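You operate a simulated robot arm through the tools that you are given. There is no shell and no other tool. Be economical: measure what you need, move in short steps, check, and stop when the job is done.

Carry out the task below with a simulated robot arm. There is one attempt and no reset: what you move stays moved.

JOB
Unclip the cloth, wind it back to the band and zero the counter.
Fine: the purple clip onto the open ledge first; brown band inside the frame, both pawls in.
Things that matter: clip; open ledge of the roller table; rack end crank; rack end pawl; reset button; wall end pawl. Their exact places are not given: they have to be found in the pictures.

The check looks at the end state, three seconds after you hand in, the way a careful person would. Anything else that was tipped, shoved, dropped, spilled or broken makes it a failure. Flat cloth is picked up by pressing the open fingertips on it (5 to 10 N) and closing them slowly along it; thin cloth reads only 2 to 8 mm in the jaws.

ROBOT AND FRAMES
A 7-joint arm with a two-finger parallel gripper on a trunk, on a base that drives. Base frame: it is fixed to the floor where the robot stands at the start and does not move with it; the origin is under the middle of the robot, x ahead of it, y to its left, z up; the surface under the hand at the start is at about z = 0.821. Units: m, degrees, N and s.
With the tool pointing down near the work surface it reaches from about 0.48 to 0.92 m from the robot's upright axis, wherever it stands. Its first joint turns from -115.0 to 115.0 degrees. Places, roughly: open ledge of the roller table [0.5, -0.1, 0.8]; rack end crank [0.3, -0.7, 0.8]; rack end pawl [0.1, -0.5, 0.8]; reset button [0.3, -0.4, 0.9]; wall end pawl [0.5, 0, 0.8]. Payload 3.91 kg.
The TCP is the grasp point between the finger pads, 0.03 m short of the fingertips. In the tool frame z runs along the fingers and y along their closing line. The gripper opens to 0.11 m. The fingers are 0.02 m wide and 0.01 m thick; the gripper's body (0.048 by 0.112 m) begins 0.055 m behind the TCP.
Orientation is that of the tool frame in the base frame, as a unit quaternion [x, y, z, w]. With the fingers straight down and closing along the base's y, the tool's x points along the base's -x, its y along +y and its z along -z.

CONTROLS
- The arm moves only by the tool step_arm. Its argument "targets" is a list of rows, each an object of numbers (a shift or turn left out is 0, a gripper value left out holds the last): "x", "y", "z": the shift along the base's x, y, z in units of 50 mm (1.0 is 50 mm); "ax", "ay", "az": the turn, a rotation vector about the base's x, y, z in units of 8 degrees (1.0 is 8 degrees); "jaw": the finger opening in mm, from 0 to 110. In form: [{"x": .., "y": .., "z": .., "ax": .., "ay": .., "az": .., "jaw": ..}, ...]. A call has 1 to 10 rows; each row shifts and turns the commanded pose from where the row before left it. A call with a number of a shift or a turn outside -1 to 1 is refused whole. A row lasts 0.2 s, in which the tool goes at most 0.05 m and 8.6 degrees; a call with a longer step from one row to the next is refused whole, and so is a gripper value outside its range. A pose out of reach is approached as far as the arm can. The call stops where the force on the tool passes 90 N (or 10 N more than at its start, if that is more) or the arm is blocked; 0.2 s more then pass. Each finger travels about 0.153 m/s and halts on what it meets, pressing with about 42 N; the grip force reading is that of the motor and also rises with nothing between the fingers. The clock runs only during rows and for 0.2 s after the last one: add rows that do not move to give the fingers time. The reply holds the time, the measured pose of the TCP, the force on the tool along the base axes, the opening and the grip force, in the units named above and with some noise, with the torque about the TCP (base axes, N m) and any sound that the robot's microphone picked up.
- Cameras (640 x 400 px; columns grow to the right, rows downward): "scene" is now at [0.1564, 0.1145, 1.3365]; the picture's right is [-0.97, -0.26, 0.00], its down [-0.14, 0.54, -0.83] and it looks along [0.21, -0.80, -0.56] (base axes); focal length 214 px, centre (320, 200). "wrist" rides on the gripper at [0.072, 0.017, -0.103] in the tool frame; the picture's right is [-0.23, 0.97, 0.00], its down [-0.76, -0.18, -0.62] and it looks along [-0.61, -0.14, 0.78] (tool axes); focal length 222 px, centre (320, 200).
- snapshot(camera): a new picture of that camera. No time passes.
- raise_lower(by): slides the trunk up (or, below 0, down) by that many m; the arm and the scene camera ride with it, the base frame stays. It gives what a move gives, with no picture.
- steer(legs): drives the robot by 1 to 6 legs, each [ahead, left, turn to the left] in m, m and degrees, along the robot's own axes; the way and the turn of a leg run together, so that a leg with both is an arc; at most 1.5 m and 180 degrees a leg. The arm and the cameras ride along, it lands a little off, and it stops where it bumps. It gives what a move gives.
- aim_head(pan, tilt): turns the head with the scene camera to pan (to the left, within 80 degrees either way) and tilt (down, from -29 to 69), counted from straight ahead of the robot. It gives what a move gives.
- pixel_to_xyz(camera, pixels): for up to 12 pixels [column, row] of the newest picture of that camera ("zoom" is the newest enlarged one), the place [x, y, z] in the base frame of the surface seen there, good to about 0.003 m, but the place of the scene camera against the robot may be out by one fixed shift of up to 0.012 m in any direction. No time passes.
- close_up(camera, box): a new picture of the part [left, top, right, bottom] of that camera's present view, enlarged. No time passes.
- sign_off(): hands the job in; it is judged then, once.

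Work in short steps. Measure before you move; look again where a grasp or a placing could have gone wrong, and mend it. You have 80 turns and 60 pictures in all, those below and enlarged ones among them. Open the gripper and draw the arm clear of the work before you hand the job in, unless the task says otherwise; then end with one line.

The tools are called after "Call:" as name(argument=value, ...) on one line, values as JSON. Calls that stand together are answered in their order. step_arm: Moves the arm, as the interface text tells. Its arguments: {"type":"object","properties":{"targets":{"type":"array","items":{"type":"object","properties":{"x":{"type":"number"},"y":{"type":"number"},"z":{"type":"number"},"ax":{"type":"number"},"ay":{"type":"number"},"az":{"type":"number"},"jaw":{"type":"number"}}}}},"required":["targets"]} The other tools are called the same way: raise_lower (by) slides the trunk up or down; steer (legs) drives the base; aim_head (pan, tilt) turns the head that bears the scene camera; snapshot (camera) takes a picture; pixel_to_xyz (camera, pixels) gives the place of the surface under pixels of a picture; close_up (camera, box) takes an enlarged picture of a part of a camera's view; sign_off () hands the job in.

At the start:

```text
t: 0.0
ee_pos: [0.5243, -0.1822, 1.2177]
ee_rot: [0.0, 1.0, 0.0, 0.0]
ft_force: [-0.7, 0.1, 0.0]
wrist_torque: [-0.02, -0.02, 0.0]
gripper_width: 0.1099
grasp_force: 0.1
trunk travel left (down, up): [-0.675, 0.315]
robot x, y, heading: [-0.0025, 0.0006, -0.1]
head pan, tilt: [-75.2, 34.2]
```

scene: 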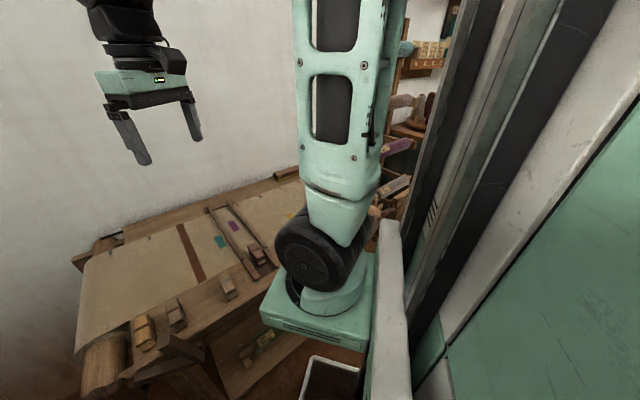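
wrist: 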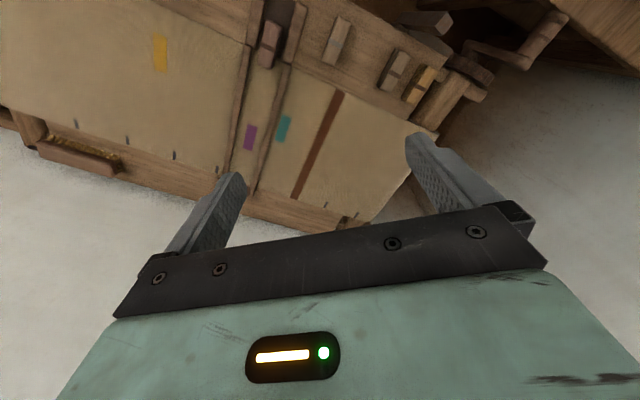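

The wrist view shows the table with the cloth, its coloured marks, the frame bars and the crank top right. I enlarge it to identify the parts.

Call:
close_up(camera="wrist", box=[220, 0, 600, 230])

Call:
close_up(camera="scene", box=[60, 170, 300, 400])

```text
1.68 times, centred on (410, 115) of wrist
```

zoom: 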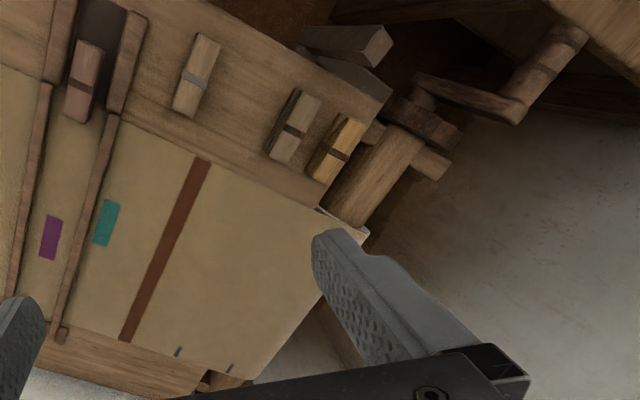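

```text
1.74 times, centred on (180, 285) of scene
```

zoom: 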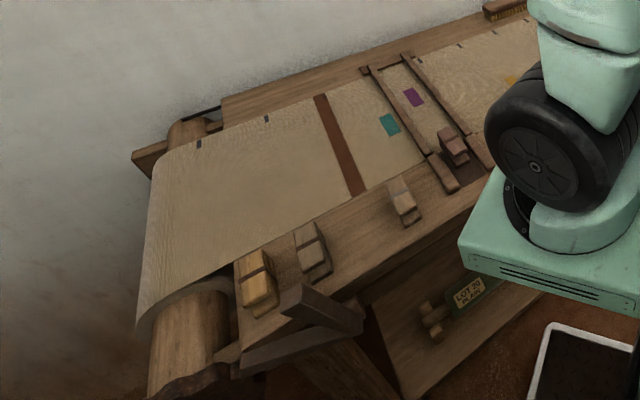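

Getting positions of the visible features from the wrist view: clothes-peg-like blocks at (336,40), (396,68), (418,83), the block in the frame at (270,45), marks and crank.

Call:
pixel_to_xyz(camera="wrist", pixels=[[250, 137], [284, 129], [318, 150], [270, 45], [336, 40], [396, 68], [418, 83], [545, 32], [160, 52], [430, 20], [440, 105], [470, 92]])

Call:
pixel_to_xyz(camera="scene", pixels=[[233, 226], [220, 242], [190, 250], [256, 255], [228, 286], [175, 315], [145, 333], [100, 360], [292, 215], [180, 345], [262, 340], [210, 240]])

```text
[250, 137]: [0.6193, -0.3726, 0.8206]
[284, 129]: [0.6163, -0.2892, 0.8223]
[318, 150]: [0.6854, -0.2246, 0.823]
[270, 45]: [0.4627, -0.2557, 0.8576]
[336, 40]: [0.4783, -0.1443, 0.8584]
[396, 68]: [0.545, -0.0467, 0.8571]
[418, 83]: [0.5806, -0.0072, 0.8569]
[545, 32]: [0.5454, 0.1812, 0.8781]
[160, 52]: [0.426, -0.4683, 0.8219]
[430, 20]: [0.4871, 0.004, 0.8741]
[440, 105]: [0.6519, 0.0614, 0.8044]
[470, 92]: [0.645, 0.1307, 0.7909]
```

```text
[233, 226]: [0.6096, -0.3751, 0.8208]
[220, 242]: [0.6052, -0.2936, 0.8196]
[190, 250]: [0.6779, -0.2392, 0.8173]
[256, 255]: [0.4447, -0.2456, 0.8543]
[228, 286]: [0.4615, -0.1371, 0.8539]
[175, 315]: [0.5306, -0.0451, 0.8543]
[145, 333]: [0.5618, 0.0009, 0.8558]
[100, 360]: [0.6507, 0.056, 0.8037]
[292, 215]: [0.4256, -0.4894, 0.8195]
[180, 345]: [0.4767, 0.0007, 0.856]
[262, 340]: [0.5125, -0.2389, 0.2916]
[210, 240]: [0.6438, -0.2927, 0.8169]
```

The left (wall) end is clear; I need to see the rack end, hidden behind the arm. I turn the hand by about -64 degrees so that the wrist camera looks towards it.

Call:
step_arm(targets=[{"az": -1}, {"az": -1}, {"az": -1}, {"az": -1}, {"az": -1}, {"az": -1}, {"az": -1}, {"az": -1}, {"x": 0}])

Call:
snapshot(camera="wrist")

```text
t: 2.0
ee_pos: [0.5242, -0.1826, 1.2173]
ee_rot: [0.53, 0.848, 0.0, 0.001]
ft_force: [-0.5, -0.8, 0.7]
wrist_torque: [0.0, 0.02, -0.01]
gripper_width: 0.1098
grasp_force: 0.1
trunk travel left (down, up): [-0.675, 0.315]
robot x, y, heading: [0.0021, 0.0002, 0.1]
head pan, tilt: [-75.2, 34.2]
```

```text
55 pictures are left
```

wrist: 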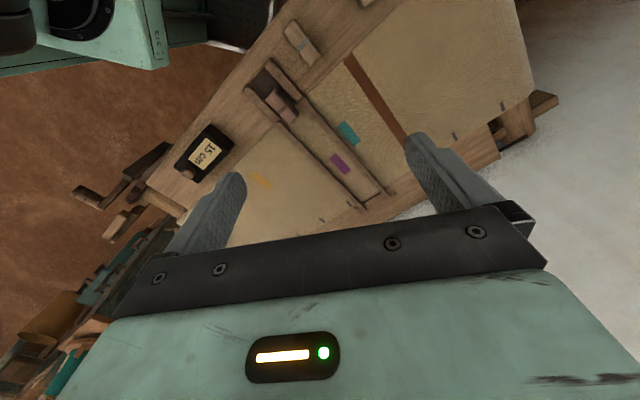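

Now the counter box (205,155), the rack end crank (95,195) and rack end parts show. Enlarging.

Call:
close_up(camera="wrist", box=[60, 80, 300, 250])

Call:
close_up(camera="wrist", box=[220, 0, 420, 210])

Call:
pixel_to_xyz(camera="wrist", pixels=[[205, 155], [213, 132], [190, 170], [85, 197], [150, 160], [120, 220], [165, 205], [262, 180], [278, 100], [340, 163], [348, 132], [130, 180]])

```text
2.35 times, centred on (180, 165) of wrist
```

zoom: 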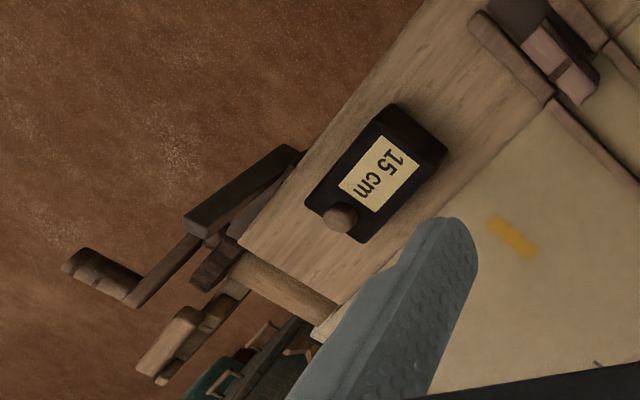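

```text
1.90 times, centred on (320, 105) of wrist
```

zoom: 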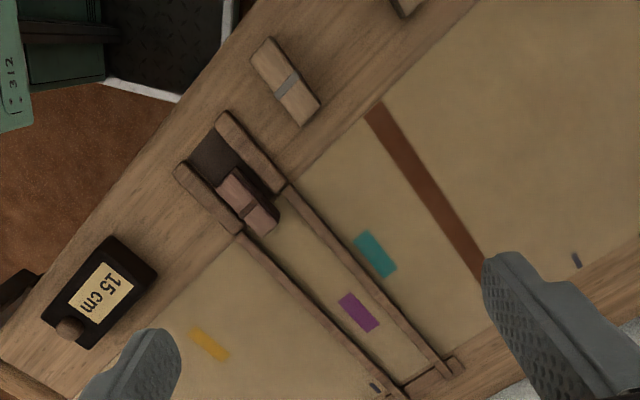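

```text
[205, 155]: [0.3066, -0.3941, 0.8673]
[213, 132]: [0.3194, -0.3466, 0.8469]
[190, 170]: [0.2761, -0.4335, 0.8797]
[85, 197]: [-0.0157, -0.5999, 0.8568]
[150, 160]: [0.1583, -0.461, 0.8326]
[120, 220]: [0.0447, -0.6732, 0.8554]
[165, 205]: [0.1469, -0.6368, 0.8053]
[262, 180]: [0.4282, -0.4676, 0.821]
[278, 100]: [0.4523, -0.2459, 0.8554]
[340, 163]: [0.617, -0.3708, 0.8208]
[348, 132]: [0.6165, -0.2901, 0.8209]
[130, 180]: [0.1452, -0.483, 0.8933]
```

The purple (mauve) clip sits in the frame at (0.452,-0.246), the counter reads 15 cm with its button at (0.276,-0.434). I bring the hand over to the rack end for a closer look at the crank and pawl.

Call:
step_arm(targets=[{"x": -0.8, "y": -0.52, "z": -0.1}, {"x": -0.8, "y": -0.52, "z": -0.1}, {"x": -0.8, "y": -0.52, "z": -0.1}, {"x": -0.8, "y": -0.52, "z": -0.1}, {"x": -0.8, "y": -0.52, "z": -0.1}, {"x": -0.8, "y": -0.52, "z": -0.1}, {"x": -0.8, "y": -0.52, "z": -0.1}, {"x": -0.8, "y": -0.52, "z": -0.1}, {"x": -0.8, "y": -0.52, "z": -0.1}, {"x": -0.8, "y": -0.52, "z": -0.1}])

Call:
snapshot(camera="wrist")

Call:
snapshot(camera="scene")

```text
t: 4.2
ee_pos: [0.142, -0.457, 1.1401]
ee_rot: [0.529, 0.849, -0.001, 0.001]
ft_force: [0.0, -0.2, 0.3]
wrist_torque: [-0.04, 0.05, -0.03]
gripper_width: 0.1098
grasp_force: 0.1
out of reach, approached as far as the arm can: row 2, 3
trunk travel left (down, up): [-0.675, 0.315]
robot x, y, heading: [0.0022, 0.0022, -0.1]
head pan, tilt: [-75.2, 34.2]
```

```text
52 pictures are left
```

wrist: 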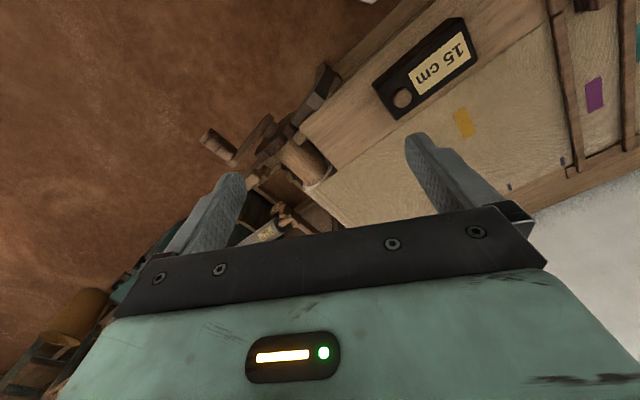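

```text
51 pictures are left
```

scene: 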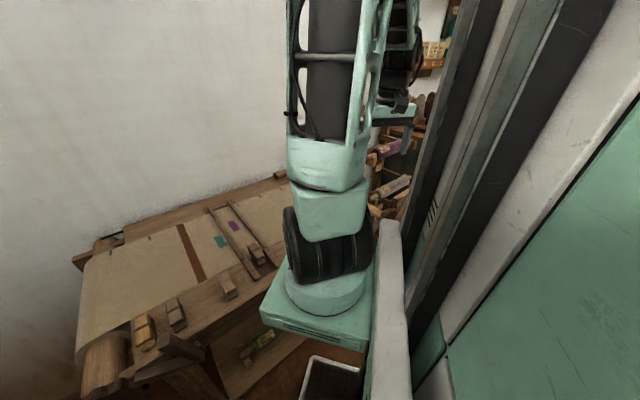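

Enlarging the rack end crank, pawl and surroundings, and reading places.

Call:
close_up(camera="wrist", box=[180, 40, 360, 250])

Call:
pixel_to_xyz(camera="wrist", pixels=[[207, 137], [225, 155], [245, 150], [268, 122], [275, 150], [290, 130], [315, 100], [327, 72], [300, 160], [325, 185], [403, 97], [275, 230]])

```text
1.90 times, centred on (270, 145) of wrist
```

zoom: 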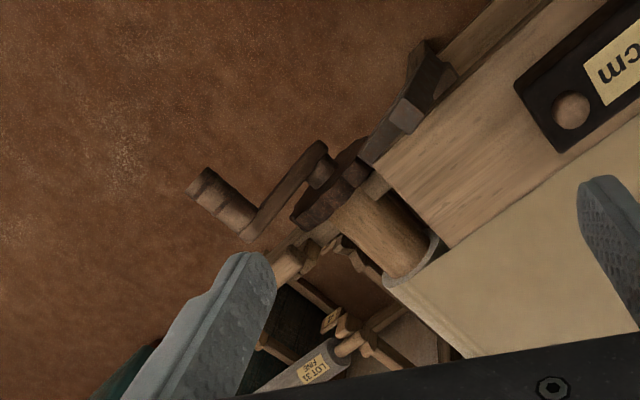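

```text
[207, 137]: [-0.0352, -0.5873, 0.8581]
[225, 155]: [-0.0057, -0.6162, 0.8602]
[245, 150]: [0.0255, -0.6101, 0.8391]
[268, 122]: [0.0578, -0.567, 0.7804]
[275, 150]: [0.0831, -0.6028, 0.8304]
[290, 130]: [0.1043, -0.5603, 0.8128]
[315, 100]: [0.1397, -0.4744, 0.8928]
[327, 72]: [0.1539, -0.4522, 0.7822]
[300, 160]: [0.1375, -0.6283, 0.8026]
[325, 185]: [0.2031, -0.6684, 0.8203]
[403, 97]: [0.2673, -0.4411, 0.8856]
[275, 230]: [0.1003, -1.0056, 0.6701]
```

Tight enlargement on the pawl and ratchet at the rack end, to see whether the pawl is in.

Call:
close_up(camera="wrist", box=[250, 50, 350, 170])

Call:
close_up(camera="scene", box=[70, 290, 230, 400])

```text
3.33 times, centred on (300, 110) of wrist
```

zoom: 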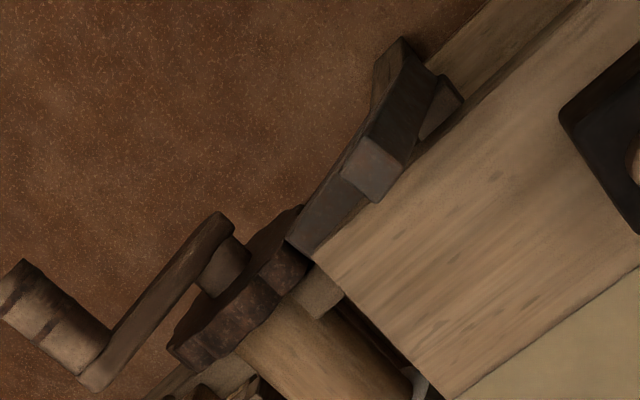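

```text
3.64 times, centred on (150, 345) of scene
```

zoom: 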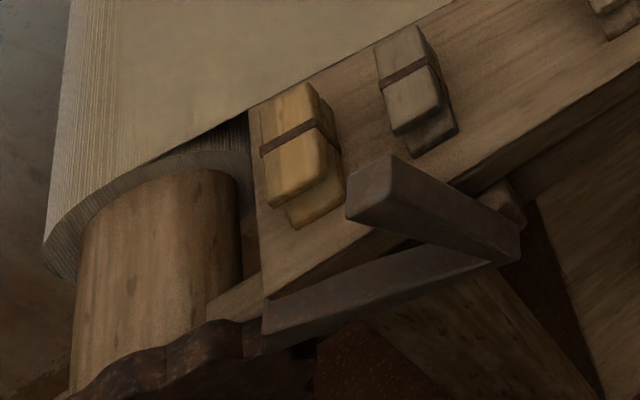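

The wall pawl is a V-rocker: lower arm against the wheel, upper arm the lever. I measure it and compare with the rack one.

Call:
pixel_to_xyz(camera="zoom", pixels=[[365, 205], [395, 170], [440, 205], [505, 245], [515, 215], [480, 260], [380, 300], [275, 320], [268, 335], [235, 340], [170, 355], [250, 290]])

Call:
pixel_to_xyz(camera="wrist", pixels=[[311, 95], [305, 115], [300, 122], [321, 68], [318, 80], [297, 122], [290, 131], [281, 150], [270, 148], [333, 74], [325, 92], [318, 145]])

```text
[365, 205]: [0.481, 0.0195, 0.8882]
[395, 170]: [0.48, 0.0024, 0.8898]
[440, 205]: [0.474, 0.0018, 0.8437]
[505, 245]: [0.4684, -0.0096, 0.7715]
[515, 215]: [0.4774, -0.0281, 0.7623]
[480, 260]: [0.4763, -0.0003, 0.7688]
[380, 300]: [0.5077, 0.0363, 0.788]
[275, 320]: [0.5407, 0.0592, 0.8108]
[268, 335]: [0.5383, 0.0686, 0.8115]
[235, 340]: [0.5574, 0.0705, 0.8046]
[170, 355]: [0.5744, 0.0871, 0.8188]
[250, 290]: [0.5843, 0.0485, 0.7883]
```

```text
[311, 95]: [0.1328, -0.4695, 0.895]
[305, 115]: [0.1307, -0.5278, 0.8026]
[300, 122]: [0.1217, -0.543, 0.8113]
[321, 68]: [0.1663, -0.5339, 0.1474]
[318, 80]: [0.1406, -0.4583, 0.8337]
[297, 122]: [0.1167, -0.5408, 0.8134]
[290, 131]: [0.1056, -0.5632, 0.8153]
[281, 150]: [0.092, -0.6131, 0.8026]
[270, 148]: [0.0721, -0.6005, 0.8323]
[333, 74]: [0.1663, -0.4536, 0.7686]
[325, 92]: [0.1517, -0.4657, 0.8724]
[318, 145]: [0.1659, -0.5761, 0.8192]
```

Both pawls look to be in, symmetric about the table's middle. First the clip: I move the hand over the frame with its closing line along the table's length, to view the clip.

Call:
step_arm(targets=[{"x": 0.78, "y": 0.55, "az": 0.48}, {"x": 0.78, "y": 0.55, "az": 0.48}, {"x": 0.78, "y": 0.55, "az": 0.48}, {"x": 0.78, "y": 0.55, "az": 0.48}, {"x": 0.78, "y": 0.55, "az": 0.48}, {"x": 0.78, "y": 0.55, "az": 0.48}, {"x": 0.78, "y": 0.55, "az": 0.5}, {}])

Call:
snapshot(camera="wrist")

```text
t: 6.0
ee_pos: [0.4169, -0.2638, 1.1358]
ee_rot: [0.316, 0.949, 0.0, 0.0]
ft_force: [0.4, -0.1, 0.6]
wrist_torque: [-0.01, 0.0, 0.01]
gripper_width: 0.1099
grasp_force: 0.0
out of reach, approached as far as the arm can: row 5
trunk travel left (down, up): [-0.675, 0.315]
robot x, y, heading: [0.0019, -0.0001, -0.0]
head pan, tilt: [-75.2, 34.2]
```

```text
47 pictures are left
```

wrist: 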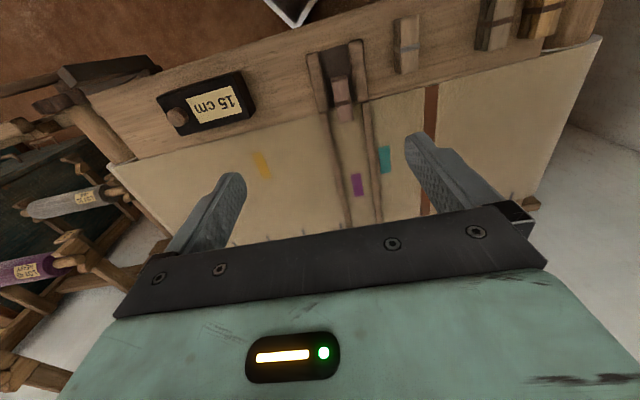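

The clip is at (341,85) between the two bars. Enlarge and measure clip ends, bars and the free ledge spot.

Call:
close_up(camera="wrist", box=[290, 20, 450, 130])

Call:
pixel_to_xyz(camera="zoom", pixels=[[200, 255], [190, 320], [210, 365], [235, 320], [160, 320], [130, 250], [275, 200], [190, 180], [460, 60], [470, 190], [440, 110], [560, 90]])

```text
3.64 times, centred on (370, 75) of wrist
```

zoom: 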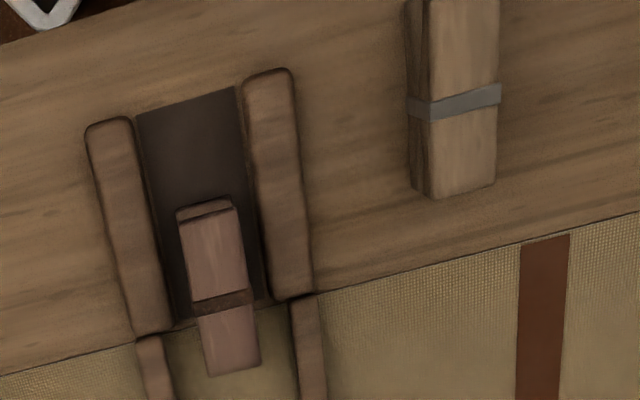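

```text
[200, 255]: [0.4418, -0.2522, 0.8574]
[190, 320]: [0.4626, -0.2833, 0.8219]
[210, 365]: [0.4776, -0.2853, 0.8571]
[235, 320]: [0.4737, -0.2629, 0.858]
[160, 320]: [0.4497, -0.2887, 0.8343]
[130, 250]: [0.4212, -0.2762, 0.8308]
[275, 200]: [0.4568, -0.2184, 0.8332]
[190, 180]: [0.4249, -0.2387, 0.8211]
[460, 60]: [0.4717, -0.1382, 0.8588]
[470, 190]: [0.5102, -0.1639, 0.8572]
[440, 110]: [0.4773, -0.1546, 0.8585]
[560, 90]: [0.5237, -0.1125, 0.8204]
```

Measuring the clip's edges precisely and its orientation for the grasp.

Call:
pixel_to_xyz(camera="zoom", pixels=[[186, 240], [236, 228], [196, 285], [246, 275], [213, 255], [221, 285], [207, 225], [230, 355], [222, 212], [150, 300], [290, 250], [205, 203]])

```text
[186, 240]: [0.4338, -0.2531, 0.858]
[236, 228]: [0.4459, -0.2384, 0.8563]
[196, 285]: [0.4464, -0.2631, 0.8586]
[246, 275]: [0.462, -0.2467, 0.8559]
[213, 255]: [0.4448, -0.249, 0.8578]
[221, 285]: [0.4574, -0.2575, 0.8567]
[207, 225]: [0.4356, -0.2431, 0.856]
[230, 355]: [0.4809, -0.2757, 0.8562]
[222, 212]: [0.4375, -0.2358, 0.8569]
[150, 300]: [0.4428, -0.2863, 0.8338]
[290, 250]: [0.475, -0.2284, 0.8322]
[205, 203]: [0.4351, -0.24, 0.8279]
```

Clip axis is at heading about -37°, centre line through (0.454,-0.255), top 0.857. I move above it with the jaw at 60 mm, stopping at z 0.90.

Call:
step_arm(targets=[{"x": 0.144, "y": 0.036, "z": -0.94, "jaw": 60}, {"x": 0.144, "y": 0.036, "z": -0.94}, {"x": 0.144, "y": 0.036, "z": -0.94}, {"x": 0.144, "y": 0.036, "z": -0.94}, {"x": 0.144, "y": 0.036, "z": -0.94}, {}, {}])

Call:
snapshot(camera="wrist")

```text
t: 7.6
ee_pos: [0.4618, -0.2631, 0.9007]
ee_rot: [0.317, 0.948, 0.001, -0.002]
ft_force: [-0.1, 0.0, 0.4]
wrist_torque: [0.03, -0.01, 0.01]
gripper_width: 0.06
grasp_force: 0.0
out of reach, approached as far as the arm can: row 3, 4
trunk travel left (down, up): [-0.675, 0.315]
robot x, y, heading: [0.0014, -0.0014, 0.2]
head pan, tilt: [-75.2, 34.2]
```

```text
45 pictures are left
```

wrist: 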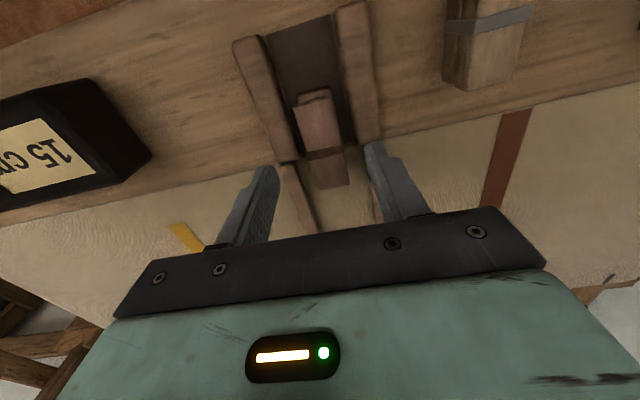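

The hand is at t-centre of the clip (0.462,-0.263), fingers straddling it. Descend 32 mm to tips just above the bars.

Call:
step_arm(targets=[{"z": -0.32}, {"z": -0.32}, {}, {}])

Call:
snapshot(camera="wrist")

```text
t: 8.6
ee_pos: [0.4636, -0.2625, 0.8694]
ee_rot: [0.316, 0.949, 0.0, 0.0]
ft_force: [-0.2, -0.5, 0.4]
wrist_torque: [0.0, 0.0, 0.01]
gripper_width: 0.0602
grasp_force: 0.1
trunk travel left (down, up): [-0.675, 0.315]
robot x, y, heading: [-0.0007, 0.0039, 0.2]
head pan, tilt: [-75.2, 34.2]
```

```text
44 pictures are left
```

wrist: 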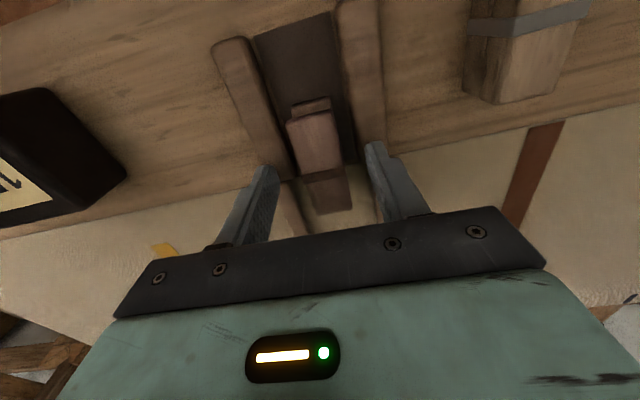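

The fingers straddle the clip's front half; I shift 10 mm towards its tail and close.

Call:
step_arm(targets=[{"x": -0.16, "y": 0.12}, {}, {"jaw": 40}, {"jaw": 28}, {"jaw": 15}, {"jaw": 15}, {"jaw": 15}])

Call:
snapshot(camera="wrist")

```text
t: 10.2
ee_pos: [0.4621, -0.2617, 0.8692]
ee_rot: [0.317, 0.948, 0.0, -0.001]
ft_force: [-0.6, -0.1, 1.0]
wrist_torque: [0.02, 0.0, -0.01]
gripper_width: 0.0247
grasp_force: 41.7
out of reach, approached as far as the arm can: row 1
trunk travel left (down, up): [-0.675, 0.315]
robot x, y, heading: [0.0013, -0.0011, -0.1]
head pan, tilt: [-75.2, 34.2]
```

```text
43 pictures are left
```

wrist: 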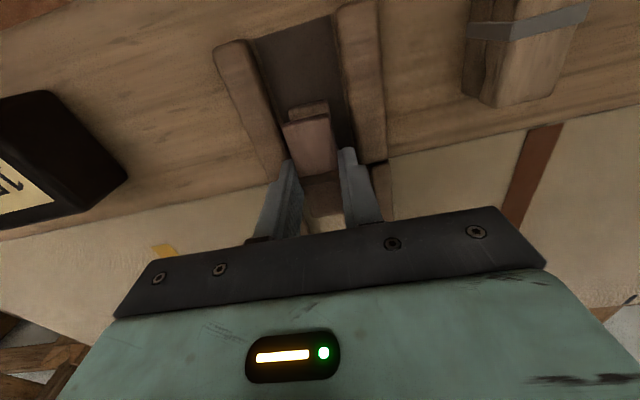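

The clip is held (24.7 mm), but the arm is at its inner reach limit and cannot pull towards the robot. I let go, rise, and back the base off along the clip axis by about 12 cm to gain room.

Call:
step_arm(targets=[{"jaw": 60}, {"jaw": 60}, {"z": 0.5}, {"z": 1}, {"z": 1}, {"z": 1}, {}])

Call:
steer(legs=[[-0.09, 0.07, 0]])

Call:
snapshot(camera="wrist")

```text
t: 11.8
ee_pos: [0.4608, -0.2661, 1.0419]
ee_rot: [0.317, 0.948, 0.0, 0.0]
ft_force: [0.3, 0.4, 0.1]
wrist_torque: [-0.01, 0.03, -0.03]
gripper_width: 0.0599
grasp_force: 0.1
trunk travel left (down, up): [-0.675, 0.315]
robot x, y, heading: [-0.0008, -0.0016, 0.0]
head pan, tilt: [-75.2, 34.2]
```

```text
t: 13.0
ee_pos: [0.3716, -0.1928, 1.0412]
ee_rot: [0.314, 0.949, 0.0, 0.001]
ft_force: [-0.1, -0.1, -0.3]
wrist_torque: [-0.01, 0.0, 0.0]
gripper_width: 0.0599
grasp_force: 0.1
trunk travel left (down, up): [-0.675, 0.315]
robot x, y, heading: [-0.0934, 0.0753, 0.2]
head pan, tilt: [-75.2, 34.2]
```

```text
42 pictures are left
```

wrist: 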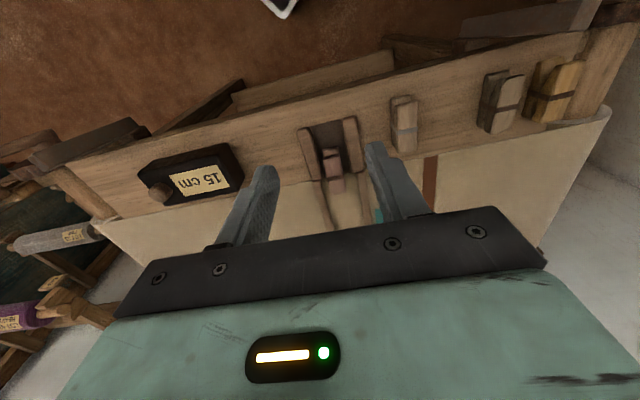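

Base now at (-0.093,0.075). Rechecking the clip's place and the ledge spot from this view.

Call:
pixel_to_xyz(camera="wrist", pixels=[[333, 165], [332, 155], [335, 185], [310, 155], [355, 150], [404, 115], [500, 95], [450, 120], [160, 193]])

Call:
close_up(camera="wrist", box=[280, 100, 380, 210])

```text
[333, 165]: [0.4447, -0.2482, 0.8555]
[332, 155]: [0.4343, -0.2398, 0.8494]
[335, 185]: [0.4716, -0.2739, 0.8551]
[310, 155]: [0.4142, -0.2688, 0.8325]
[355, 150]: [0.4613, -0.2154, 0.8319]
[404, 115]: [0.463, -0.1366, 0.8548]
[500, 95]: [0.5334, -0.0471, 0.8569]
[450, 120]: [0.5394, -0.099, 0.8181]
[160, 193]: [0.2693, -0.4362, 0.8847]
```

```text
3.64 times, centred on (330, 155) of wrist
```

zoom: 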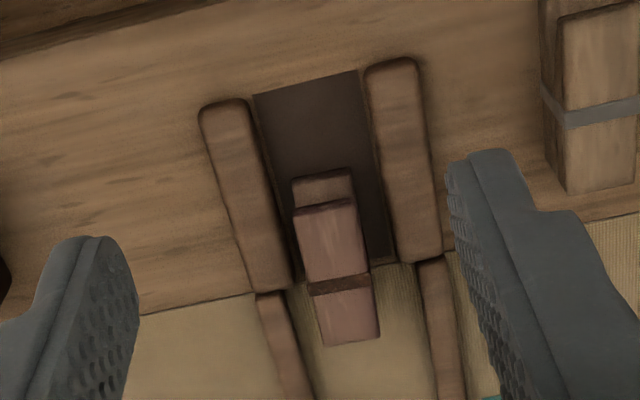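

Positions agree. Moving over the clip to (0.453,-0.255) and down to z 0.90, then to 0.868 and closing.

Call:
step_arm(targets=[{"x": 0.54, "y": -0.42}, {"x": 0.54, "y": -0.42}, {"x": 0.54, "y": -0.4}, {"z": -0.94}, {"z": -0.94}, {"z": -0.94}, {}, {}])

```text
t: 14.8
ee_pos: [0.454, -0.254, 0.9009]
ee_rot: [0.314, 0.95, 0.0, 0.0]
ft_force: [-0.1, 1.4, -0.3]
wrist_torque: [-0.04, 0.01, -0.01]
gripper_width: 0.06
grasp_force: 0.0
trunk travel left (down, up): [-0.675, 0.315]
robot x, y, heading: [-0.0879, 0.0743, 0.1]
head pan, tilt: [-75.2, 34.2]
```

Exactly above the clip; go down 33 mm and close.

Call:
step_arm(targets=[{"z": -0.33}, {"z": -0.33}, {}, {"jaw": 40}, {"jaw": 28}, {"jaw": 15}, {"jaw": 15}, {}])

Call:
snapshot(camera="wrist")

```text
t: 16.6
ee_pos: [0.4539, -0.2527, 0.8699]
ee_rot: [0.315, 0.949, 0.0, 0.0]
ft_force: [-0.3, -0.1, -1.0]
wrist_torque: [-0.02, 0.0, 0.0]
gripper_width: 0.0248
grasp_force: 42.1
trunk travel left (down, up): [-0.675, 0.315]
robot x, y, heading: [-0.0924, 0.0716, 0.3]
head pan, tilt: [-75.2, 34.2]
```

```text
40 pictures are left
```

wrist: 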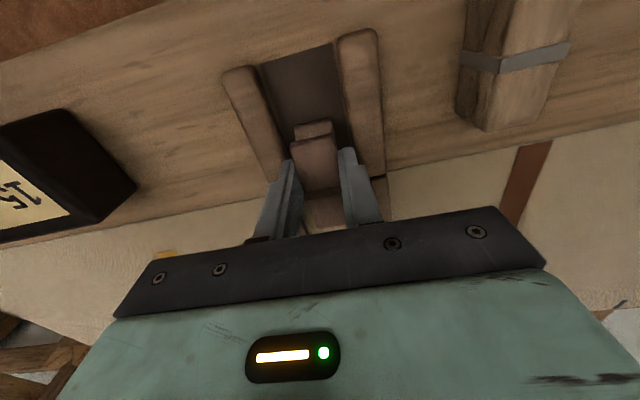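

The clip is held at its middle. Pull it off the cloth along its axis towards the robot, in small steps of 10 mm.

Call:
step_arm(targets=[{"x": -0.16, "y": 0.12}, {"x": -0.16, "y": 0.12}, {"x": -0.16, "y": 0.12}, {"x": -0.16, "y": 0.12}, {"x": -0.16, "y": 0.12}, {}])

Call:
snapshot(camera="wrist")

```text
t: 18.0
ee_pos: [0.4144, -0.2237, 0.8693]
ee_rot: [0.314, 0.949, -0.001, 0.002]
ft_force: [5.4, -3.6, 17.8]
wrist_torque: [-0.14, -0.15, -0.01]
gripper_width: 0.0247
grasp_force: 42.2
trunk travel left (down, up): [-0.675, 0.315]
robot x, y, heading: [-0.0919, 0.0712, 0.4]
head pan, tilt: [-75.2, 34.2]
```

```text
39 pictures are left
```

wrist: 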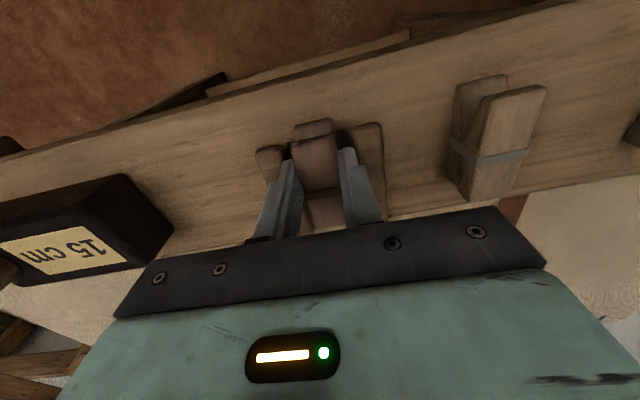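

The clip has slid back 50 mm, clear of the cloth edge. There is 18 N upward on the tool; lift gently.

Call:
step_arm(targets=[{"z": 0.2}, {"z": 0.4}, {"z": 0.6}, {"z": 0.6}, {}])

Call:
snapshot(camera="wrist")

```text
t: 19.2
ee_pos: [0.4128, -0.2219, 0.9573]
ee_rot: [0.315, 0.949, 0.001, 0.0]
ft_force: [1.5, 0.0, -0.2]
wrist_torque: [0.0, 0.03, -0.05]
gripper_width: 0.0245
grasp_force: 41.7
trunk travel left (down, up): [-0.675, 0.315]
robot x, y, heading: [-0.0924, 0.0725, 0.1]
head pan, tilt: [-75.2, 34.2]
```

```text
38 pictures are left
```

wrist: 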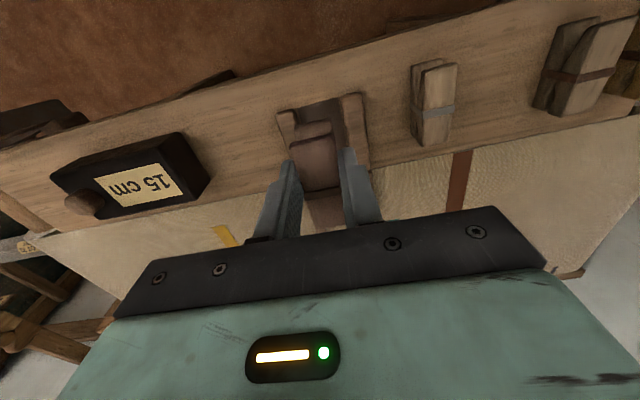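

Clip held and cloth calm. Carry it to the gap on the open ledge between the tan and grey clips, TCP (0.512,-0.094).

Call:
step_arm(targets=[{"x": 0.495, "y": 0.6375}, {"x": 0.495, "y": 0.6375}, {"x": 0.495, "y": 0.6375}, {"x": 0.495, "y": 0.6375}, {}, {}])

Call:
snapshot(camera="wrist")

```text
t: 20.6
ee_pos: [0.5129, -0.097, 0.9617]
ee_rot: [0.315, 0.949, 0.0, 0.0]
ft_force: [-0.2, 0.1, -0.4]
wrist_torque: [-0.02, 0.01, 0.02]
gripper_width: 0.0247
grasp_force: 41.9
trunk travel left (down, up): [-0.675, 0.315]
robot x, y, heading: [-0.0893, 0.0735, 0.3]
head pan, tilt: [-75.2, 34.2]
```

```text
37 pictures are left
```

wrist: 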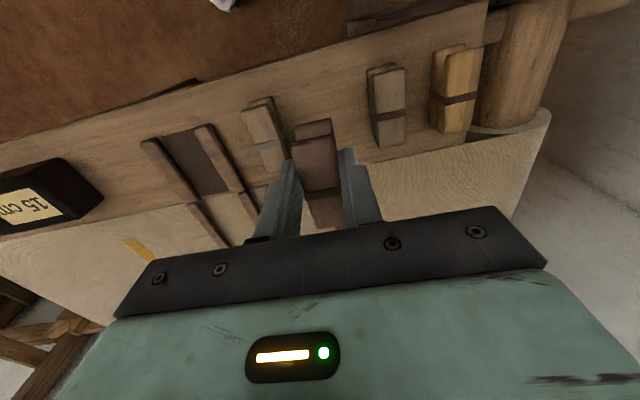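

Between tan and grey clips. Lower to about 0.874, then in 2 mm steps until contact.

Call:
step_arm(targets=[{"z": -0.8}, {"z": -0.8}, {"z": -0.1}, {}, {}])

Call:
snapshot(camera="wrist")

```text
t: 21.8
ee_pos: [0.5127, -0.0965, 0.8733]
ee_rot: [0.314, 0.949, 0.0, 0.0]
ft_force: [0.9, 0.6, -0.1]
wrist_torque: [0.01, 0.01, 0.0]
gripper_width: 0.0246
grasp_force: 42.4
trunk travel left (down, up): [-0.675, 0.315]
robot x, y, heading: [-0.0916, 0.0703, 0.2]
head pan, tilt: [-75.2, 34.2]
```

```text
36 pictures are left
```

wrist: 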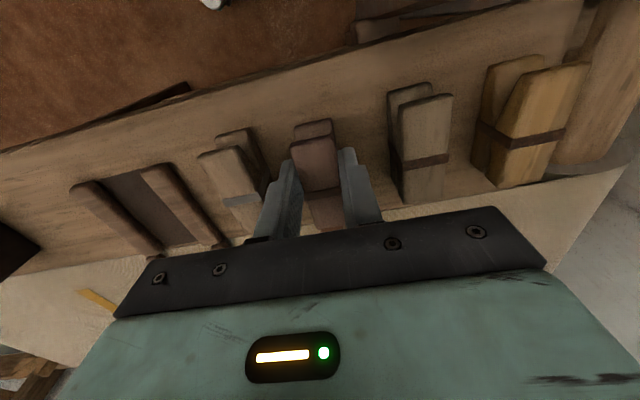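

The front end is close to the cloth edge; shift 12 mm back along the clip axis, then lower to contact.

Call:
step_arm(targets=[{"x": -0.19, "y": 0.145}, {}, {"z": -0.05}, {"z": -0.05}, {}])

```text
t: 23.0
ee_pos: [0.5026, -0.0883, 0.8699]
ee_rot: [0.315, 0.949, 0.0, 0.002]
ft_force: [0.5, 0.0, 26.8]
wrist_torque: [0.03, 0.04, -0.01]
gripper_width: 0.0246
grasp_force: 41.9
trunk travel left (down, up): [-0.675, 0.315]
robot x, y, heading: [-0.0917, 0.0731, 0.4]
head pan, tilt: [-75.2, 34.2]
```

Contact with the ledge (27 N). Back up 1 mm and open gently to 46 mm, then rise.

Call:
step_arm(targets=[{"z": 0.03}, {"jaw": 34}, {"jaw": 46}, {}, {"z": 0.5}, {"z": 1}, {"z": 1}, {}])

Call:
snapshot(camera="wrist")

```text
t: 24.8
ee_pos: [0.4999, -0.0879, 0.9944]
ee_rot: [0.315, 0.949, 0.0, 0.0]
ft_force: [0.6, 0.5, 0.5]
wrist_torque: [0.04, -0.02, 0.01]
gripper_width: 0.0459
grasp_force: 0.1
trunk travel left (down, up): [-0.675, 0.315]
robot x, y, heading: [-0.0898, 0.0697, 0.4]
head pan, tilt: [-75.2, 34.2]
```

```text
35 pictures are left
```

wrist: 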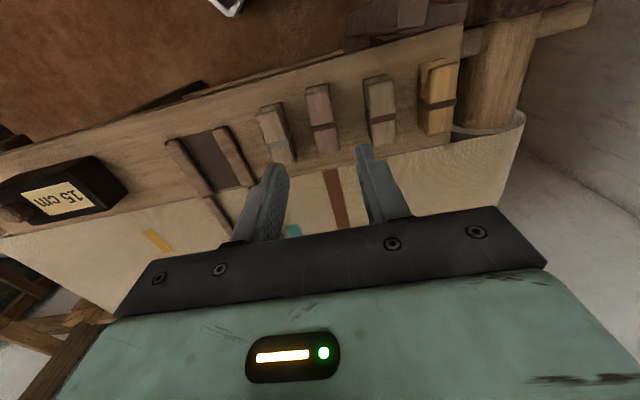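

The purple clip stands well on the ledge. Now the wall pawl (upper edge, about (405,12)); I move the hand back for a better view of it.

Call:
step_arm(targets=[{"x": -0.5, "y": 0.8, "z": 0.3, "jaw": 0}, {"x": -0.5, "y": 0.8, "z": 0.3}, {"x": -0.5, "y": 0.8, "z": 0.3}, {}])

Call:
close_up(camera="wrist", box=[250, 0, 570, 200])

```text
t: 25.8
ee_pos: [0.4279, 0.0327, 1.041]
ee_rot: [0.315, 0.949, -0.002, -0.001]
ft_force: [-0.1, 0.4, -0.2]
wrist_torque: [0.0, -0.03, -0.03]
gripper_width: 0.0001
grasp_force: 37.4
trunk travel left (down, up): [-0.675, 0.315]
robot x, y, heading: [-0.0902, 0.0703, 0.4]
head pan, tilt: [-75.2, 34.2]
```

```text
2.00 times, centred on (410, 100) of wrist
```

zoom: 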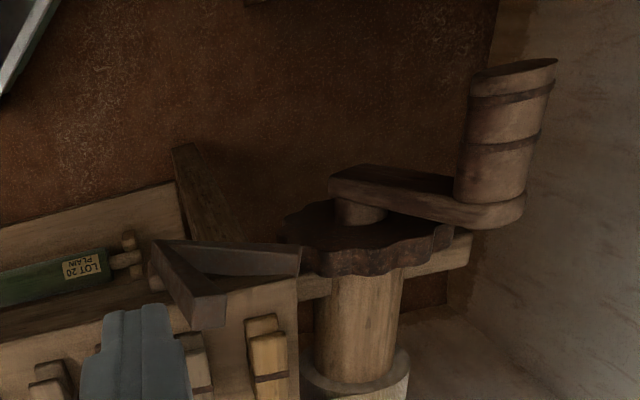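

The V pawl shows: pivot at left (155,255), arm to the wheel at (300,255), lever tip (210,305). Measuring.

Call:
pixel_to_xyz(camera="zoom", pixels=[[210, 310], [195, 298], [222, 300], [175, 270], [157, 255], [230, 255], [290, 250], [298, 260], [300, 285], [370, 240], [420, 215], [510, 110]])

```text
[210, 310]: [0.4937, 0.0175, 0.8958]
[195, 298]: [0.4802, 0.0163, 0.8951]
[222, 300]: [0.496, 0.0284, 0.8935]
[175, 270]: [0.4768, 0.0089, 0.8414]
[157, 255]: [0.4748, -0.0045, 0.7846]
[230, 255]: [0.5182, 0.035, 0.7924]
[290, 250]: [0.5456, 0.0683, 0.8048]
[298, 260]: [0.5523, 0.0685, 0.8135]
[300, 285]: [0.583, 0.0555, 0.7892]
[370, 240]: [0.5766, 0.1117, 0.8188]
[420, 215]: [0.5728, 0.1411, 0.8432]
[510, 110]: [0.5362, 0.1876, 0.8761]
```

Lever tip top is at about (0.490,0.020,0.895). I put the closed fingertips on its outer (roller) side at (0.513,0.051), tips at z≈0.875, to push it towards the table middle.

Call:
step_arm(targets=[{"x": 0.85, "y": 0.18}, {"x": 0.85, "y": 0.18}, {"z": -0.8}, {"z": -0.9}, {"z": -0.9}, {}, {}])

Call:
snapshot(camera="wrist")

```text
t: 27.4
ee_pos: [0.5133, 0.0462, 0.9079]
ee_rot: [0.314, 0.949, 0.0, 0.0]
ft_force: [0.6, 0.0, 0.1]
wrist_torque: [0.02, 0.01, 0.01]
gripper_width: 0.0
grasp_force: 38.0
trunk travel left (down, up): [-0.675, 0.315]
robot x, y, heading: [-0.0888, 0.0732, 0.1]
head pan, tilt: [-75.2, 34.2]
```

```text
33 pictures are left
```

wrist: 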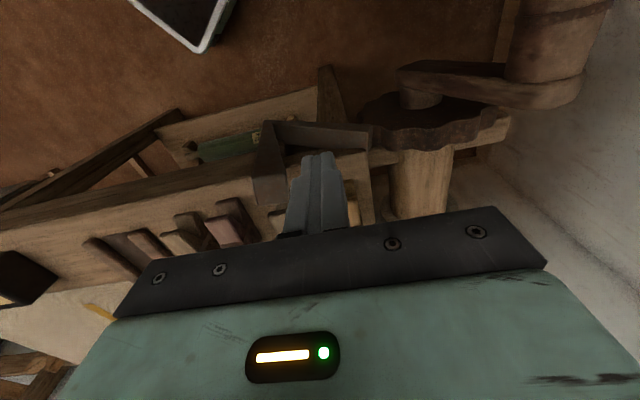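

The fingertips stand on the roller side of the lever. Push along (-0.6,-0.8) by 35 mm in 7 mm rows.

Call:
step_arm(targets=[{"x": -0.085, "y": -0.112}, {"x": -0.085, "y": -0.112}, {"x": -0.085, "y": -0.112}, {"x": -0.085, "y": -0.112}, {"x": -0.085, "y": -0.112}, {}])

Call:
snapshot(camera="wrist")

```text
t: 28.8
ee_pos: [0.4917, 0.0203, 0.9095]
ee_rot: [0.315, 0.949, 0.0, 0.0]
ft_force: [-0.3, 0.7, -0.3]
wrist_torque: [0.0, 0.04, -0.03]
gripper_width: 0.0
grasp_force: 37.4
trunk travel left (down, up): [-0.675, 0.315]
robot x, y, heading: [-0.0919, 0.0721, 0.2]
head pan, tilt: [-75.2, 34.2]
```

```text
32 pictures are left
```

wrist: 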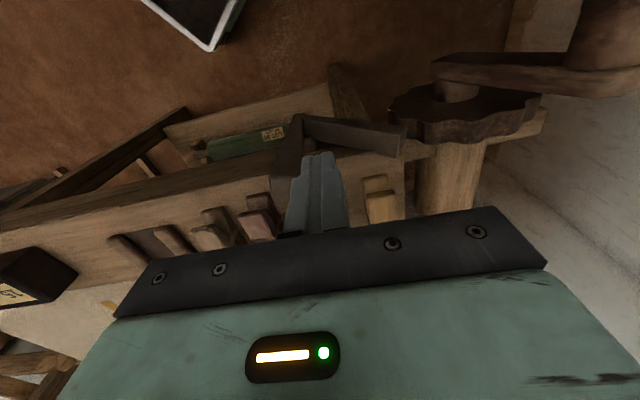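

The lever gives easily and its arm is lifting. Push 28 mm more.

Call:
step_arm(targets=[{"x": -0.085, "y": -0.112}, {"x": -0.085, "y": -0.112}, {"x": -0.085, "y": -0.112}, {"x": -0.085, "y": -0.112}, {}])

Call:
snapshot(camera="wrist")

```text
t: 30.0
ee_pos: [0.4748, -0.0016, 0.9084]
ee_rot: [0.314, 0.949, 0.0, 0.0]
ft_force: [0.0, 0.1, 0.3]
wrist_torque: [0.0, 0.02, -0.01]
gripper_width: 0.0001
grasp_force: 37.7
trunk travel left (down, up): [-0.675, 0.315]
robot x, y, heading: [-0.0944, 0.073, 0.4]
head pan, tilt: [-75.2, 34.2]
```

```text
31 pictures are left
```

wrist: 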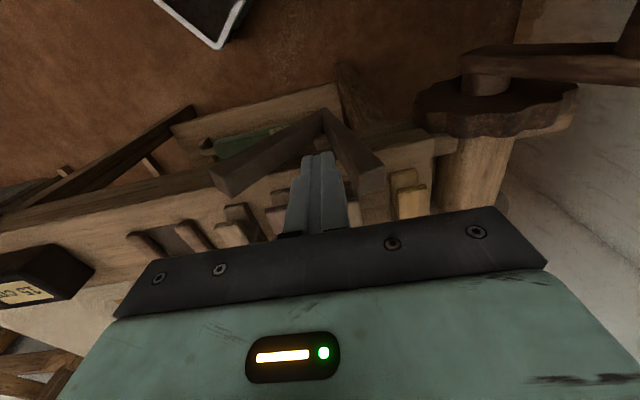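

The wall pawl has swung over to the out side (lever left, arm up). Rise and carry the hand around to the rack end crank.

Call:
step_arm(targets=[{"z": 0.9}, {"z": 0.9}, {"z": 0.9}, {"x": -0.5, "y": -0.8}, {"x": -0.5, "y": -0.8}, {"x": -0.5, "y": -0.8}, {"x": -0.5, "y": -0.8}, {"x": -0.5, "y": -0.8}, {"x": -0.5, "y": -0.8}, {"x": -0.4, "y": -0.8}])

Call:
step_arm(targets=[{"x": -0.4, "y": -0.8}, {"x": -0.88, "y": -0.34}, {"x": -0.88, "y": -0.34}, {"x": -0.88, "y": -0.34}, {"x": -0.88, "y": -0.34}, {"x": -0.88, "y": -0.34}, {"x": -0.88, "y": -0.34}, {"x": -0.88, "y": -0.34}, {"z": -0.8}, {}])

Call:
snapshot(camera="wrist")

```text
t: 32.2
ee_pos: [0.3038, -0.2789, 1.0443]
ee_rot: [0.314, 0.949, -0.001, 0.0]
ft_force: [-0.2, 0.4, -0.5]
wrist_torque: [-0.01, 0.0, 0.02]
gripper_width: 0.0
grasp_force: 37.5
trunk travel left (down, up): [-0.675, 0.315]
robot x, y, heading: [-0.0932, 0.0735, 0.3]
head pan, tilt: [-75.2, 34.2]
```

```text
t: 34.4
ee_pos: [-0.0251, -0.4385, 1.0063]
ee_rot: [0.315, 0.949, 0.001, 0.0]
ft_force: [-0.2, 0.6, 0.2]
wrist_torque: [-0.02, 0.0, 0.02]
gripper_width: 0.0
grasp_force: 37.6
trunk travel left (down, up): [-0.675, 0.315]
robot x, y, heading: [-0.0876, 0.0693, 0.4]
head pan, tilt: [-75.2, 34.2]
```

```text
30 pictures are left
```

wrist: 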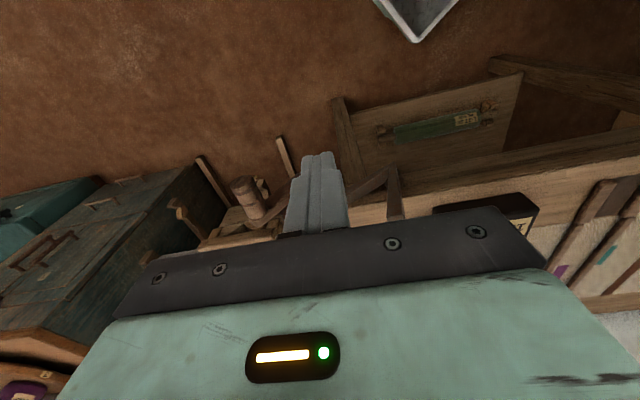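

Crank peg seen end-on near (245,190), with the rack beyond. Enlarge and measure hub, peg and rack clearance.

Call:
close_up(camera="wrist", box=[160, 120, 420, 260])

Call:
pixel_to_xyz(camera="zoom", pixels=[[195, 170], [190, 150], [205, 155], [225, 190], [240, 225], [260, 160], [255, 150], [110, 110], [50, 210], [495, 115], [545, 175], [530, 210]])

```text
2.46 times, centred on (290, 190) of wrist
```

zoom: 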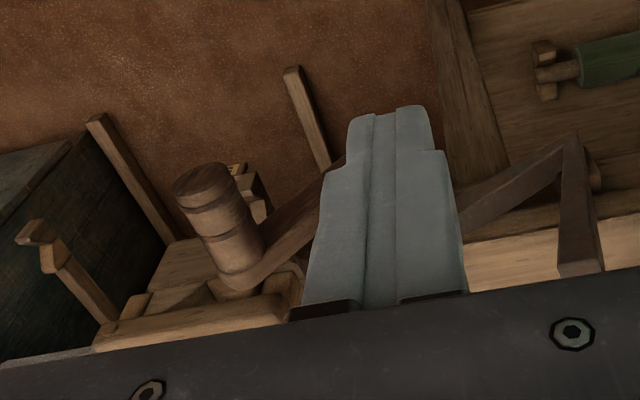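

```text
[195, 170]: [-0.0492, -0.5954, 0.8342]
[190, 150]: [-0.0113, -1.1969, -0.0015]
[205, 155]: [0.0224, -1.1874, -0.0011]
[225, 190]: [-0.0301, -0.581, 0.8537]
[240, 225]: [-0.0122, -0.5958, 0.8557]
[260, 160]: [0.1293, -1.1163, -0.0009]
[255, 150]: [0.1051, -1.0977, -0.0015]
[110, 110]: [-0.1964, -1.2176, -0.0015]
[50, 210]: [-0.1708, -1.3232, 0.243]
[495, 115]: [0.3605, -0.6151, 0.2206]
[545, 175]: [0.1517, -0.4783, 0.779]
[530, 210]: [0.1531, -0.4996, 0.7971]
```

The hub is hidden behind the fingers; I shift the hand 8 cm along the table's length towards the wall for a free view.

Call:
step_arm(targets=[{"x": 0.6, "y": 0.5, "z": -0.4}, {"x": 0.6, "y": 0.3, "z": -0.4}, {}])

Call:
close_up(camera="wrist", box=[100, 80, 340, 230])

```text
t: 35.2
ee_pos: [0.0397, -0.4027, 0.9664]
ee_rot: [0.314, 0.949, 0.0, 0.0]
ft_force: [-0.1, -0.3, -0.6]
wrist_torque: [-0.02, -0.03, 0.0]
gripper_width: 0.0
grasp_force: 38.0
trunk travel left (down, up): [-0.675, 0.315]
robot x, y, heading: [-0.0877, 0.0705, 0.5]
head pan, tilt: [-75.2, 34.2]
```

```text
2.67 times, centred on (220, 155) of wrist
```

zoom: 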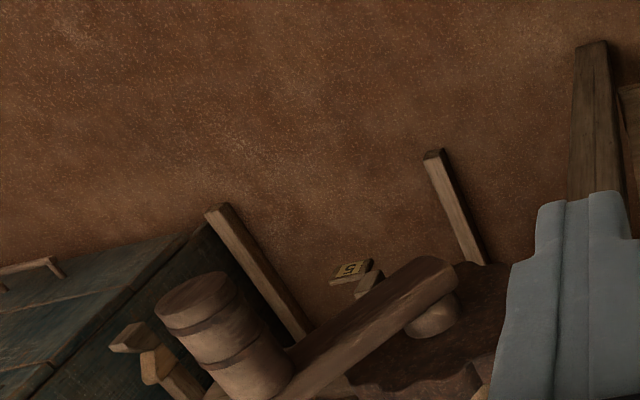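

Now the whole crank is visible: peg, arm and hub at (435,310). Measuring.

Call:
pixel_to_xyz(camera="zoom", pixels=[[195, 298], [185, 285], [210, 310], [235, 330], [255, 370], [430, 272], [410, 290], [430, 320], [340, 350], [450, 285], [215, 285], [470, 290]])

```text
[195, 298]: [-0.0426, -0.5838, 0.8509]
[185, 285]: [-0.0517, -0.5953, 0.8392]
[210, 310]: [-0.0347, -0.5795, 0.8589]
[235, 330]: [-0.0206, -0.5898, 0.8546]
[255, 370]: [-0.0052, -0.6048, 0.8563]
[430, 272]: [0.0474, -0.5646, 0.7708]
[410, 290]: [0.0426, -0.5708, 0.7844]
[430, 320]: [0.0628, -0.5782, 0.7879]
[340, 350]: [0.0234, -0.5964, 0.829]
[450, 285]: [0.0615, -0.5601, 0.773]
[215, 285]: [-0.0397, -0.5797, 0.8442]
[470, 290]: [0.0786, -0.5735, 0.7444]
```

Checking the rack parts near the crank's sweep before planning the circle.

Call:
pixel_to_xyz(camera="zoom", pixels=[[130, 340], [155, 365], [218, 212], [260, 270], [433, 157], [470, 230], [345, 270], [370, 285], [180, 250], [590, 60]])

Call:
snapshot(camera="wrist")

```text
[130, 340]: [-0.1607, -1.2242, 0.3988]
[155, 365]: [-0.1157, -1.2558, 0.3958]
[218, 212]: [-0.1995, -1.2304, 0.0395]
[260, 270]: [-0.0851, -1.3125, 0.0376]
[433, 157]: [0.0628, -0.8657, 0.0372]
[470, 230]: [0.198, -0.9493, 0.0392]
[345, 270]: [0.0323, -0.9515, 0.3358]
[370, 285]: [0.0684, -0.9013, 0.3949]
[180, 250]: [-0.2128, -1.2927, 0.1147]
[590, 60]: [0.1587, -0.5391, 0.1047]
```

```text
27 pictures are left
```

wrist: 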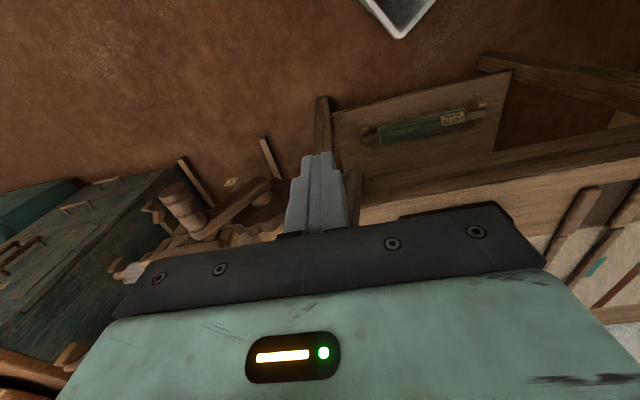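

Rack is well away. Move above the peg at (-0.026,-0.597) with jaw 60 mm, at z 0.96.

Call:
step_arm(targets=[{"x": -0.26, "y": -0.776, "jaw": 60}, {"x": -0.26, "y": -0.776}, {"x": -0.26, "y": -0.776}, {"x": -0.26, "y": -0.776}, {"x": -0.26, "y": -0.776}, {}, {}])

Call:
snapshot(camera="wrist")

```text
t: 36.8
ee_pos: [-0.027, -0.5941, 0.966]
ee_rot: [0.314, 0.949, 0.0, 0.0]
ft_force: [-0.7, 0.0, 0.1]
wrist_torque: [0.02, 0.0, -0.01]
gripper_width: 0.0601
grasp_force: 0.1
trunk travel left (down, up): [-0.675, 0.315]
robot x, y, heading: [-0.0928, 0.0742, 0.1]
head pan, tilt: [-75.2, 34.2]
```

```text
26 pictures are left
```

wrist: 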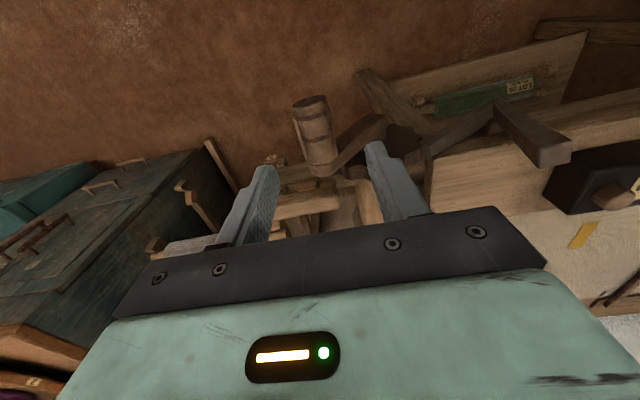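

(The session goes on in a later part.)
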